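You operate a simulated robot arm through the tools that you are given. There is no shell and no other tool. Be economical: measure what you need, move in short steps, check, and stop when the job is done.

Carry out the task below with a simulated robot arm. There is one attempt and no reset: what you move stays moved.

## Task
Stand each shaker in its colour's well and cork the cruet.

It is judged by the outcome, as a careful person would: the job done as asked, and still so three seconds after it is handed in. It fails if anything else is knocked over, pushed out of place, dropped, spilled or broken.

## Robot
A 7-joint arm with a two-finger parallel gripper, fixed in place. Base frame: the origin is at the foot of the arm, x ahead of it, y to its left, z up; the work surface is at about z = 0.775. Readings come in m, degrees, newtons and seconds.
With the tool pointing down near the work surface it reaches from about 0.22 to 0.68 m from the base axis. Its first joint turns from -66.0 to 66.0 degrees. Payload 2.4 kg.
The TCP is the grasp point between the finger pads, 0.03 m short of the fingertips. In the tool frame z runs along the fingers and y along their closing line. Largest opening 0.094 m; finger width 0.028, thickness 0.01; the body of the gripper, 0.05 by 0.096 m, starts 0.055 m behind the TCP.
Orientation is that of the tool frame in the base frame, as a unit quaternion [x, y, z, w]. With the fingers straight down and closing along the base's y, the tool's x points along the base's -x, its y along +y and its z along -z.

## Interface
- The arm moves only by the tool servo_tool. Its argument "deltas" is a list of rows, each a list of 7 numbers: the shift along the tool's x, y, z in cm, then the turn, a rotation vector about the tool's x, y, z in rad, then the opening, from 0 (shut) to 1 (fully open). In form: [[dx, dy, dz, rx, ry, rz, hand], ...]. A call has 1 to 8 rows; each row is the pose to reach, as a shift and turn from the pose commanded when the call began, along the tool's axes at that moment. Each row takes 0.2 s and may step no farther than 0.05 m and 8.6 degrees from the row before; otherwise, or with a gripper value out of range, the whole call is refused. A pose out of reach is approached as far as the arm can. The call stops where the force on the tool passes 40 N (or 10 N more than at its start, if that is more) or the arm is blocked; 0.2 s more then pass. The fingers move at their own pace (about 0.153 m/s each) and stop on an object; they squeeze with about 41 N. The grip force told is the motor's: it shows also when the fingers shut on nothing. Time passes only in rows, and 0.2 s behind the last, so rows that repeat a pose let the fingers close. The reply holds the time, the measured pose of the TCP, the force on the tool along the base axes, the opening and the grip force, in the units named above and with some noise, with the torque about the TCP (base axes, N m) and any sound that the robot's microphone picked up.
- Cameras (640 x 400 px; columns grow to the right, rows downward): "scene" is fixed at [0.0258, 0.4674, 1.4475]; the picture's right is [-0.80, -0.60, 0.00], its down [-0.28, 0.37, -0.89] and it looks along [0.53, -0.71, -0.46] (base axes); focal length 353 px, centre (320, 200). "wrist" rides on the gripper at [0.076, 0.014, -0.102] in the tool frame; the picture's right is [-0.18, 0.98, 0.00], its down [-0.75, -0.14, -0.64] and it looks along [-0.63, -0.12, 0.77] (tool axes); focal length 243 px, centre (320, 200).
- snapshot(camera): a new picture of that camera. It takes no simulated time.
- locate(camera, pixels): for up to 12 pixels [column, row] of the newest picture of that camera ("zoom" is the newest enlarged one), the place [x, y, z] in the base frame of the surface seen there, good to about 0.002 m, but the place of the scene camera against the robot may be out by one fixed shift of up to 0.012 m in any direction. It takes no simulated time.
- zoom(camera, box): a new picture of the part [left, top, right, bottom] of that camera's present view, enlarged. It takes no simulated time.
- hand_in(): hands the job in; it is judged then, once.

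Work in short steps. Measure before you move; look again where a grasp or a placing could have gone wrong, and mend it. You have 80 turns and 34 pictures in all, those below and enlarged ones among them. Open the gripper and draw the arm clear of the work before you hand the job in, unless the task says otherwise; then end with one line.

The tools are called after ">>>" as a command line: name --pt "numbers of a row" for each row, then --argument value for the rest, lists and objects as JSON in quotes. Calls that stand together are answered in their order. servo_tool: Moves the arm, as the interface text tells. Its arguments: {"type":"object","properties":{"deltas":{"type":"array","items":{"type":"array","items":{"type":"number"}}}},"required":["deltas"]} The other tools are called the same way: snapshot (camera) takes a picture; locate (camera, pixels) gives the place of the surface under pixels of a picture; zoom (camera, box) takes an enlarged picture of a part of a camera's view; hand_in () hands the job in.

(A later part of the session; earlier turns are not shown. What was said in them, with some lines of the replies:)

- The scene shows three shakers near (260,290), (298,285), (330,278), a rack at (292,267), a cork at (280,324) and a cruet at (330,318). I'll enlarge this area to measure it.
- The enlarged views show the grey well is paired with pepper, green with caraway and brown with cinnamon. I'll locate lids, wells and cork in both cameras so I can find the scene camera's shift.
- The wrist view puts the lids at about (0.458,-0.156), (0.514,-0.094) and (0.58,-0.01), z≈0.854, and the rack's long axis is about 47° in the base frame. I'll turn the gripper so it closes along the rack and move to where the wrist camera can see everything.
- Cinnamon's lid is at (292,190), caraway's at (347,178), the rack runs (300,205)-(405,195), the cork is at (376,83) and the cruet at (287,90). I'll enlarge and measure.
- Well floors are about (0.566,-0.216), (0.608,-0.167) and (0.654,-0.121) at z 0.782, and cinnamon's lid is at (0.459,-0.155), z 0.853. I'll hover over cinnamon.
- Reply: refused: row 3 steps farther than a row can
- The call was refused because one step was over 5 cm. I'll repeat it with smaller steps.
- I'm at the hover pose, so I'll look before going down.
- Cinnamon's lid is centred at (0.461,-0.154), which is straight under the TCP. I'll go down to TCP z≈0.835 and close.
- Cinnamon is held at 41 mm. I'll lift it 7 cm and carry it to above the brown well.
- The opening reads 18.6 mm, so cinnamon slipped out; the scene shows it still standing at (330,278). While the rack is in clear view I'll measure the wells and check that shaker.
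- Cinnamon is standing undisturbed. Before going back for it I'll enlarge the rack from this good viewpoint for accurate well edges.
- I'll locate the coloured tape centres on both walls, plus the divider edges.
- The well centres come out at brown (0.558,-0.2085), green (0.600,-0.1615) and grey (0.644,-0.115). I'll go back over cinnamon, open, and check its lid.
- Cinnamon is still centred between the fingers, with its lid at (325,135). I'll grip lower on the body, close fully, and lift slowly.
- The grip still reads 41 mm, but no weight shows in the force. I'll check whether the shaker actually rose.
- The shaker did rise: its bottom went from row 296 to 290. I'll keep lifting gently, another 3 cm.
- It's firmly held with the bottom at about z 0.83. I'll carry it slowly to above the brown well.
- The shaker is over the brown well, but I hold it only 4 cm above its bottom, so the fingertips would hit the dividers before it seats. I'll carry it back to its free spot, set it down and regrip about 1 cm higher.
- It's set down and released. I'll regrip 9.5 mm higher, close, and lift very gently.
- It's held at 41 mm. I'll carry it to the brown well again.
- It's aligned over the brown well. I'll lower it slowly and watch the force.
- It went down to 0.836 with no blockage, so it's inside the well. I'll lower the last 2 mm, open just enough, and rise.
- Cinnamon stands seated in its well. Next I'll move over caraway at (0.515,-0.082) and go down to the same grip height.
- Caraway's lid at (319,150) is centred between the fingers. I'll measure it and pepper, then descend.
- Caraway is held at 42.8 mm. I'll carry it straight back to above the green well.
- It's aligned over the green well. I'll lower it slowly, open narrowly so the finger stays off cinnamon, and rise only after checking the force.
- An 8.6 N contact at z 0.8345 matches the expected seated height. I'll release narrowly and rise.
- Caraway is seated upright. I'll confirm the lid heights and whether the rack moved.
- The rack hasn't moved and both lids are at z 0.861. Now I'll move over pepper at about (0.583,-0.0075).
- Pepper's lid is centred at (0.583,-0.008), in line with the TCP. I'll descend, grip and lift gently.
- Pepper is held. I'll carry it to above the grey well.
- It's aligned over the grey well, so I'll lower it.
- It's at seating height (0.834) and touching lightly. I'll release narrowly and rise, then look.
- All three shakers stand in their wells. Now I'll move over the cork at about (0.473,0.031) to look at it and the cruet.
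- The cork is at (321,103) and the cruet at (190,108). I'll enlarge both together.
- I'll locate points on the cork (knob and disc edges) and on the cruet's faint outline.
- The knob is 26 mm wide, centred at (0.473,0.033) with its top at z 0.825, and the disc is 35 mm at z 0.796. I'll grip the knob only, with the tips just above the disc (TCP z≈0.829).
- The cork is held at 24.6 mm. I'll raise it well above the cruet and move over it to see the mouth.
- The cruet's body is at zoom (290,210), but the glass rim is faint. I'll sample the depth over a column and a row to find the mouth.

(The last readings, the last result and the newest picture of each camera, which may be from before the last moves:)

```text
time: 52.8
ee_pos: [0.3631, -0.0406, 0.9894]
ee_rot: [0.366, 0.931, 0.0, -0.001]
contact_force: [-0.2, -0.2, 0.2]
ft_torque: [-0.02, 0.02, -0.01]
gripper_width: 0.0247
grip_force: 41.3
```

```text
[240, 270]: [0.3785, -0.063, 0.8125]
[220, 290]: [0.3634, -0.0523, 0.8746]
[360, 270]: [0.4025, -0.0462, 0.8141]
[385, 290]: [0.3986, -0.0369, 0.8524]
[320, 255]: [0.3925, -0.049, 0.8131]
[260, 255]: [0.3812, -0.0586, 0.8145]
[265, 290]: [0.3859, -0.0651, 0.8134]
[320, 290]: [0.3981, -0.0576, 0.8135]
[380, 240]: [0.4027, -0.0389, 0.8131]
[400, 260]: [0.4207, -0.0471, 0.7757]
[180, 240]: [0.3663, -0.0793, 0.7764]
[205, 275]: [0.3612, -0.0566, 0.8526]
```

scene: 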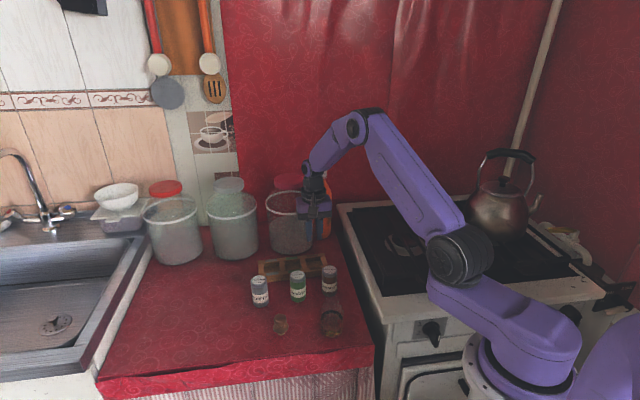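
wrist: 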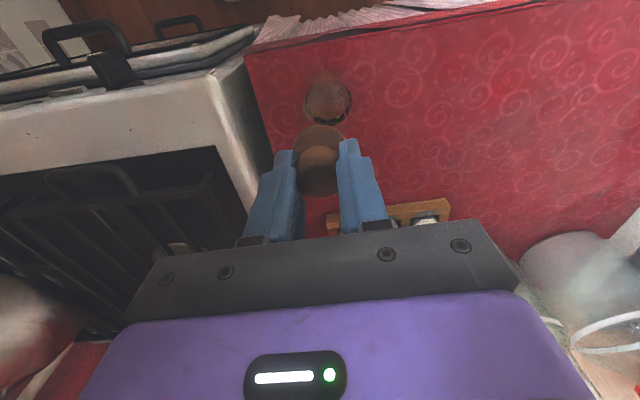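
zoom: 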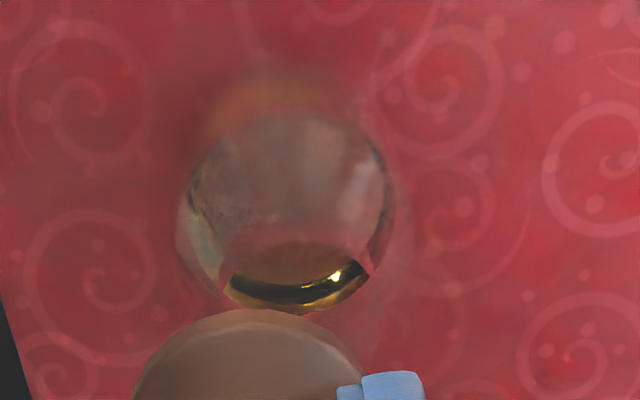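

Liquid and glass readings put the cruet's axis near (0.379,-0.045), with neck glass up to at least z 0.875. I'll back off 5 cm along tool -x so the camera looks almost straight down into the mouth.

>>> servo_tool --pt "-2.5 0.5 0 0 0 0 0" --pt "-5 1 0 0 0 0 0" --pt "-5 1 0 0 0 0 0"

>>> zoom --camera "wrist" --box '[265, 0, 365, 110]'

```text
time: 53.6
ee_pos: [0.4074, -0.0694, 0.9889]
ee_rot: [0.366, 0.931, 0.0, 0.0]
contact_force: [0.6, 0.0, -0.7]
ft_torque: [0.02, -0.02, 0.02]
gripper_width: 0.0246
grip_force: 41.3
```

```text
3.64 times, centred on (315, 55) of wrist
```

zoom: 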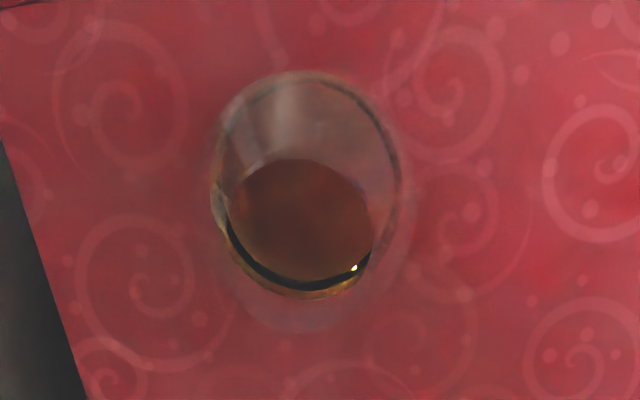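

A clear round opening shows at zoom (301,222), about 142 px wide, with the lip around it. I'll sample the lip and the opening.

>>> locate --camera "zoom" --pixels '[[300, 320], [300, 308], [220, 260], [235, 295], [385, 270], [370, 300], [395, 240], [300, 150], [225, 175], [375, 180], [300, 220], [300, 290]]'

>>> locate --camera "zoom" --pixels '[[215, 230], [222, 210], [238, 165], [265, 150], [335, 152], [360, 165], [383, 210], [385, 240], [375, 285], [340, 312], [262, 310], [225, 275]]'

```text
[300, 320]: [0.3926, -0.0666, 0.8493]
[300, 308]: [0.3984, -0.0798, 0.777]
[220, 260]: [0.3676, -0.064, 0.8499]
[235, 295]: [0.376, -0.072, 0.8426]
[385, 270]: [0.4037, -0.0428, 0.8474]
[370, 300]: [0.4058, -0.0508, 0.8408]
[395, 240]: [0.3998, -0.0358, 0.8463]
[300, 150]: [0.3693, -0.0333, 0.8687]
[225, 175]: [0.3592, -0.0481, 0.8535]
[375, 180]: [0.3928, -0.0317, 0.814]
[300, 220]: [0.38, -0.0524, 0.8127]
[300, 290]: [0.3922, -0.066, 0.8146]
```

```text
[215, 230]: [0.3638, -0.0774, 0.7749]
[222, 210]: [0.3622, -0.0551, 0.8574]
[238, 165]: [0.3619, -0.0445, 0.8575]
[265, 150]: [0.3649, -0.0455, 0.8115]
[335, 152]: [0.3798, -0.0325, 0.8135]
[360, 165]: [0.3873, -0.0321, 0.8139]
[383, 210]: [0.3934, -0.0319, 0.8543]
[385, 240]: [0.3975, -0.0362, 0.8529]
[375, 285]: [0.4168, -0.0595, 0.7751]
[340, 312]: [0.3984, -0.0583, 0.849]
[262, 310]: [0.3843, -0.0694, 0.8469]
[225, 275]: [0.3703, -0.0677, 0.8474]
```

The shoulder and neck points fit an axis near (0.380,-0.0465). I'll look from the scene camera for the rim height and a second direction.

>>> zoom --camera "scene" --box '[295, 250, 375, 345]'

```text
4.21 times, centred on (335, 298) of scene
```

zoom: 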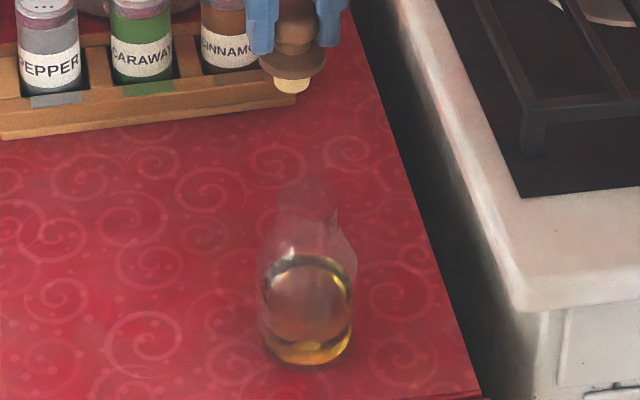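

The neck spans about zoom columns 277-338 and starts near row 180. I'll sample glass points there for the rim.

>>> locate --camera "zoom" --pixels '[[305, 178], [305, 184], [305, 190], [305, 198], [305, 206], [305, 214], [305, 225], [282, 195], [325, 195], [335, 215], [280, 215], [305, 240]]'

>>> locate --camera "zoom" --pixels '[[292, 86], [274, 70], [312, 70], [277, 190], [272, 215], [290, 190], [318, 190], [332, 200], [338, 205], [295, 182], [318, 182], [340, 215]]'

```text
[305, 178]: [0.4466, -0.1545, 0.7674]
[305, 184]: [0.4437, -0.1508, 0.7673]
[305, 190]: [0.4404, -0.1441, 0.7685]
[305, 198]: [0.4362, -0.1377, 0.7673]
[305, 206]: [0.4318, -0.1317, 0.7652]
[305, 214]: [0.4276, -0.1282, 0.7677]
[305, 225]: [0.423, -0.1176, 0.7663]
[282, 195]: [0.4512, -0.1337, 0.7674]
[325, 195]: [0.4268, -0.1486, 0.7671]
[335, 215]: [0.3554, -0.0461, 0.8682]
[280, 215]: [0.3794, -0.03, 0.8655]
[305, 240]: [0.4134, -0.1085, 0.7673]
```

```text
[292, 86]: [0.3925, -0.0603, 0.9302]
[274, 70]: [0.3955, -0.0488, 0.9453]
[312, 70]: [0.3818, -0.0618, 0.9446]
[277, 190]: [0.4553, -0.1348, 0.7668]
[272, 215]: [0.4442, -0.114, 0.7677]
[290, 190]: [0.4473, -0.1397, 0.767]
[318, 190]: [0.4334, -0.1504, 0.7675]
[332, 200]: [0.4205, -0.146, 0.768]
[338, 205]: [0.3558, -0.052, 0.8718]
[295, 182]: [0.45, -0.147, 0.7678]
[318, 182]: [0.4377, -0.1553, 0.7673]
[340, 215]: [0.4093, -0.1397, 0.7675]
```

Scene and wrist data agree on the axis at about (0.3806,-0.0464), with the rim around z 0.89. I'll bring the cork above it with its stub bottom at about 0.905, then check from the scene camera.

>>> servo_tool --pt "1.2 -0.1 0 0 0 0 0" --pt "2.4 -0.3 0 0 0 0 0" --pt "3.43 -0.44 0 0 0 0 0" --pt "3.43 -0.44 1 0 0 0 0" --pt "3.43 -0.44 2.3 0 0 0 0" --pt "3.43 -0.44 2.3 0 0 0 0"

>>> zoom --camera "scene" --box '[295, 250, 375, 345]'

```text
time: 55.0
ee_pos: [0.3812, -0.0475, 0.9666]
ee_rot: [0.366, 0.931, 0.001, 0.0]
contact_force: [-0.1, -0.6, -0.1]
ft_torque: [0.02, 0.0, -0.02]
gripper_width: 0.0245
grip_force: 41.4
```

```text
4.21 times, centred on (335, 298) of scene
```

zoom: 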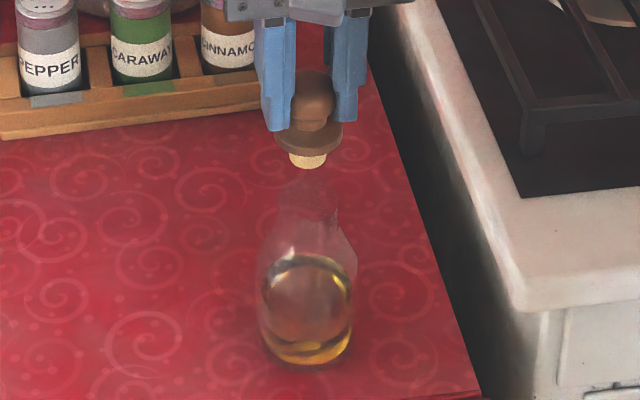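

The stub (col 307) lines up with the neck (277-338, centre 307). I'll lower it slowly and watch the force.

>>> servo_tool --pt "0 0 0.3 0 0 0 0" --pt "0 0 0.6 0 0 0 0" --pt "0 0 0.9 0 0 0 0" --pt "0 0 1.2 0 0 0 0" --pt "0 0 1.5 0 0 0 0"

```text
time: 56.2
ee_pos: [0.38, -0.0479, 0.9516]
ee_rot: [0.366, 0.931, 0.0, 0.0]
contact_force: [0.3, -0.1, -0.7]
ft_torque: [0.03, 0.01, 0.0]
gripper_width: 0.0267
grip_force: 40.7
```

There's no force yet, but the opening reads 26.7 instead of 24.6 mm. I'll hold still and read again.

>>> servo_tool --pt "0 0 0 0 0 0 0"

```text
time: 56.6
ee_pos: [0.3789, -0.0481, 0.9515]
ee_rot: [0.365, 0.931, 0.0, 0.0]
contact_force: [0.2, -0.6, 1.2]
ft_torque: [-0.01, 0.0, -0.01]
gripper_width: 0.0275
grip_force: 41.5
```

The width is still creeping up (27.5 mm), so the cork is shifting in the fingers. I'll look now.

>>> zoom --camera "scene" --box '[305, 250, 365, 305]'

```text
7.27 times, centred on (335, 278) of scene
```

zoom: 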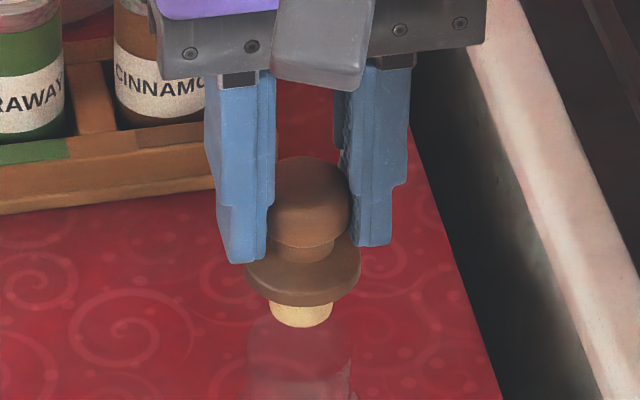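

The stub bottom (302,327) is now at the neck's faint top (columns about 245-350), so it may be resting on the rim. I'll sample positions of both.

>>> locate --camera "zoom" --pixels '[[302, 318], [272, 310], [331, 312], [248, 340], [348, 340], [248, 370], [348, 370], [302, 335], [260, 325], [340, 330], [250, 275], [358, 270]]'

>>> locate --camera "zoom" --pixels '[[244, 350], [250, 350], [345, 350], [352, 350], [244, 385], [250, 390], [345, 385], [352, 365], [352, 385], [302, 345], [302, 385], [265, 322]]'

```text
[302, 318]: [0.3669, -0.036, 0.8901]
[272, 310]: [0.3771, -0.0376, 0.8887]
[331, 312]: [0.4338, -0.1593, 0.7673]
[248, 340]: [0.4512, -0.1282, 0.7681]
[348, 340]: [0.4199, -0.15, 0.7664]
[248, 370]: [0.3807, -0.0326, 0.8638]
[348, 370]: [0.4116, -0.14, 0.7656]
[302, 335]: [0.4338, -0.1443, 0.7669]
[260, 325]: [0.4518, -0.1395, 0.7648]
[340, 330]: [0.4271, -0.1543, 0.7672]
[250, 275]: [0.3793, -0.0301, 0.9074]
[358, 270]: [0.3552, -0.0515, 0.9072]
```

```text
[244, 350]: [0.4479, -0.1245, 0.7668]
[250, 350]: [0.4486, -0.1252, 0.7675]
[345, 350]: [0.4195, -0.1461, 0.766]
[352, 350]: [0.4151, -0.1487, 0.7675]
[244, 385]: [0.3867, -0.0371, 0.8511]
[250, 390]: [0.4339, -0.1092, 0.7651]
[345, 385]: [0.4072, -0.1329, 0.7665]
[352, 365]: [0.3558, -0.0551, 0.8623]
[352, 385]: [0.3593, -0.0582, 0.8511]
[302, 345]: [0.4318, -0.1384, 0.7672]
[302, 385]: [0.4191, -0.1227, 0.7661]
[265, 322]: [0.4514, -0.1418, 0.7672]
```

The neck's centre (col ~300) is under 1 mm left of the stub, whose bottom is at z≈0.895. I'll shift 0.7 mm along tool y and keep lowering in small steps.

>>> servo_tool --pt "0 0.07 0 0 0 0 0" --pt "0 0.07 0.2 0 0 0 0" --pt "0 0.07 0.4 0 0 0 0" --pt "0 0.07 0.6 0 0 0 0" --pt "0 0.07 0.8 0 0 0 0"

```text
time: 57.8
ee_pos: [0.3805, -0.0461, 0.9424]
ee_rot: [0.365, 0.931, 0.0, 0.0]
contact_force: [-0.2, 0.4, 0.2]
ft_torque: [0.03, -0.04, -0.02]
gripper_width: 0.0278
grip_force: 41.1
```

Still no force. I'll lower another 6 mm.

>>> servo_tool --pt "0 0 0.15 0 0 0 0" --pt "0 0 0.3 0 0 0 0" --pt "0 0 0.45 0 0 0 0" --pt "0 0 0.6 0 0 0 0"

```text
time: 58.8
ee_pos: [0.3804, -0.0464, 0.9363]
ee_rot: [0.366, 0.931, 0.0, 0.0]
contact_force: [-0.8, -0.1, -0.3]
ft_torque: [-0.04, -0.01, -0.01]
gripper_width: 0.0275
grip_force: 40.7
```

There's still no contact with the bottom near z 0.881. I'll go on in 1.5 mm rows.

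>>> servo_tool --pt "0 0 0.15 0 0 0 0" --pt "0 0 0.3 0 0 0 0" --pt "0 0 0.45 0 0 0 0" --pt "0 0 0.6 0 0 0 0"

```text
time: 59.8
ee_pos: [0.3806, -0.0469, 0.9315]
ee_rot: [0.366, 0.931, 0.0, 0.0]
contact_force: [-0.1, 0.0, -0.3]
ft_torque: [0.0, -0.01, -0.04]
gripper_width: 0.0276
grip_force: 41.1
```

The bottom should be near z 0.876 with still no force. I'll check with one enlarged scene view.

>>> zoom --camera "scene" --box '[305, 255, 365, 310]'

```text
7.27 times, centred on (335, 282) of scene
```

zoom: 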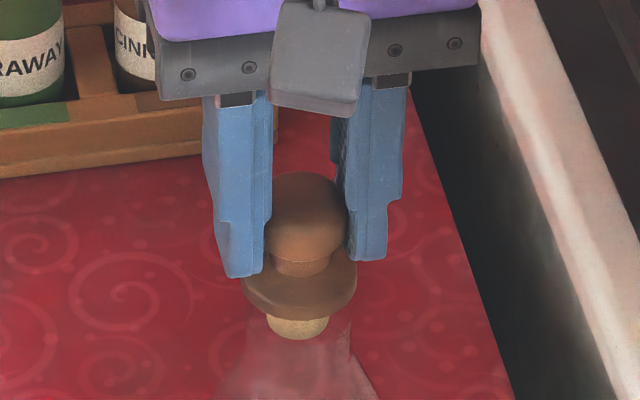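

The stub's lower half looks duller below row ~320, i.e. seen through the glass of the neck, so it seems to be entering the mouth. I'll measure the disc and stub.

>>> locate --camera "zoom" --pixels '[[245, 285], [354, 280], [300, 312], [300, 322], [285, 325], [285, 335], [300, 337], [250, 325], [347, 325], [240, 340], [353, 345], [300, 190]]'

```text
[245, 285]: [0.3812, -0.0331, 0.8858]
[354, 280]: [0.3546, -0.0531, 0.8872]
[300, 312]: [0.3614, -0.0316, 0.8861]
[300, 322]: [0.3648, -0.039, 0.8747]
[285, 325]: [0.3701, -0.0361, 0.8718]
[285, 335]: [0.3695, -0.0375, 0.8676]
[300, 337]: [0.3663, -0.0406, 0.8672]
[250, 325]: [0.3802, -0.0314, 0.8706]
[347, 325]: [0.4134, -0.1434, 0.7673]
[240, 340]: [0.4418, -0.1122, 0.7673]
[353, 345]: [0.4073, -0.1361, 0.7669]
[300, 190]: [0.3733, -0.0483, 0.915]
```

The stub bottom is at z≈0.875, about 5 mm into the neck and centred on it (both col ~298). I'll keep lowering until the disc meets the rim.

>>> servo_tool --pt "0 0 0.15 0 0 0 0" --pt "0 0 0.3 0 0 0 0" --pt "0 0 0.45 0 0 0 0" --pt "0 0 0.6 0 0 0 0"

```text
time: 60.8
ee_pos: [0.381, -0.047, 0.9251]
ee_rot: [0.366, 0.931, -0.001, -0.001]
contact_force: [0.0, 0.4, -0.1]
ft_torque: [0.03, -0.01, -0.03]
gripper_width: 0.0276
grip_force: 40.4
```

It's still moving freely. I'll continue in 1 mm rows.

>>> servo_tool --pt "0 0 0.1 0 0 0 0" --pt "0 0 0.2 0 0 0 0" --pt "0 0 0.3 0 0 0 0" --pt "0 0 0.4 0 0 0 0" --pt "0 0 0.5 0 0 0 0"

```text
time: 62.0
ee_pos: [0.3804, -0.0461, 0.9214]
ee_rot: [0.366, 0.93, 0.0, 0.0]
contact_force: [-1.8, -1.4, 8.9]
ft_torque: [0.02, 0.1, 0.03]
gripper_width: 0.0271
grip_force: 40.8
```

Contact is 8.9 N at z 0.921, about where the disc should meet the rim. I'll press 2 mm more to confirm it's firm.

>>> servo_tool --pt "0 0 0.1 0 0 0 0" --pt "0 0 0.2 0 0 0 0"

```text
time: 62.6
ee_pos: [0.3813, -0.0465, 0.9217]
ee_rot: [0.365, 0.931, 0.0, 0.002]
contact_force: [-4.1, 1.0, 14.3]
ft_torque: [0.07, 0.23, 0.04]
gripper_width: 0.0273
grip_force: 40.9
stopped in row 2: the force on the tool passed its limit at 44 N (the readings are from after the stop); the commanded pose is now the measured one
```

It's a hard stop at z 0.9215. I'll check with an enlarged scene view before releasing.

>>> zoom --camera "scene" --box '[300, 255, 370, 320]'

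```text
6.15 times, centred on (335, 288) of scene
```

zoom: 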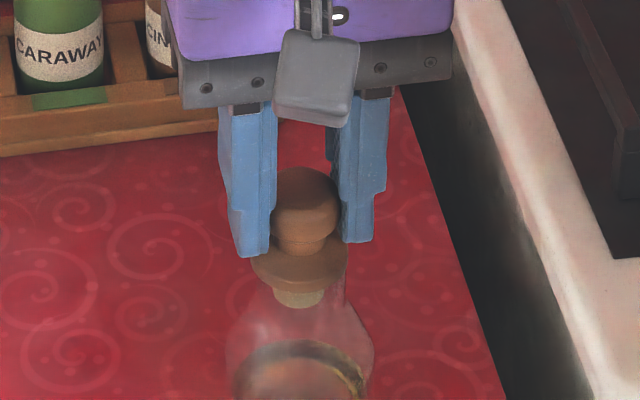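

The stub is inside the neck and the disc sits on the rim. I'll open in place and rise straight up.

>>> servo_tool --pt "0 0 0 0 0 0 0.6" --pt "0 0 0 0 0 0 0.6" --pt "0 0 -1 0 0 0 0.6" --pt "0 0 -3 0 0 0 0.6" --pt "0 0 -6 0 0 0 0.6" --pt "0 0 -10 0 0 0 0.6" --pt "0 0 -14 0 0 0 0.6" --pt "0 0 -17 0 0 0 0.6"

>>> snapshot --camera "scene"

```text
time: 64.4
ee_pos: [0.3808, -0.0472, 1.091]
ee_rot: [0.366, 0.931, 0.0, 0.001]
contact_force: [-0.1, -0.5, -0.5]
ft_torque: [0.01, 0.0, 0.03]
gripper_width: 0.0563
grip_force: 0.0
```

```text
0 pictures are left
```

scene: 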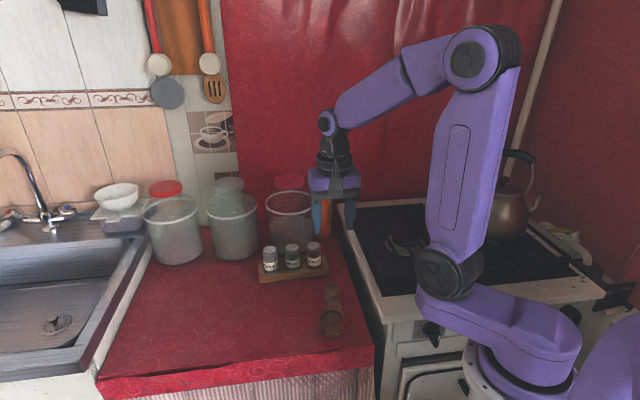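

The final picture shows the shakers in the rack and the cork on the cruet at about (331,291). I'll verify its height before handing in.

>>> locate --camera "scene" --pixels '[[331, 285], [331, 290], [332, 297], [325, 297], [338, 297], [331, 303]]'

```text
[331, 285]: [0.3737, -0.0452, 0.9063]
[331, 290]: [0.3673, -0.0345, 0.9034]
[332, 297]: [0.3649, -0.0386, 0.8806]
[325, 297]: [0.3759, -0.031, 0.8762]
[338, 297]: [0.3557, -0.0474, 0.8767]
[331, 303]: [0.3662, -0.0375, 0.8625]
```

The cork's knob top is at z≈0.914, its disc is level at both edges (0.876 and 0.877), and the stub is inside the neck. The arm is clear and open, so I'm handing in.

>>> hand_in

```text
The job is handed in.
```

The pepper, caraway and cinnamon shakers are standing in the grey, green and brown wells, the cruet is corked, and the job is handed in with the gripper open and the arm clear.
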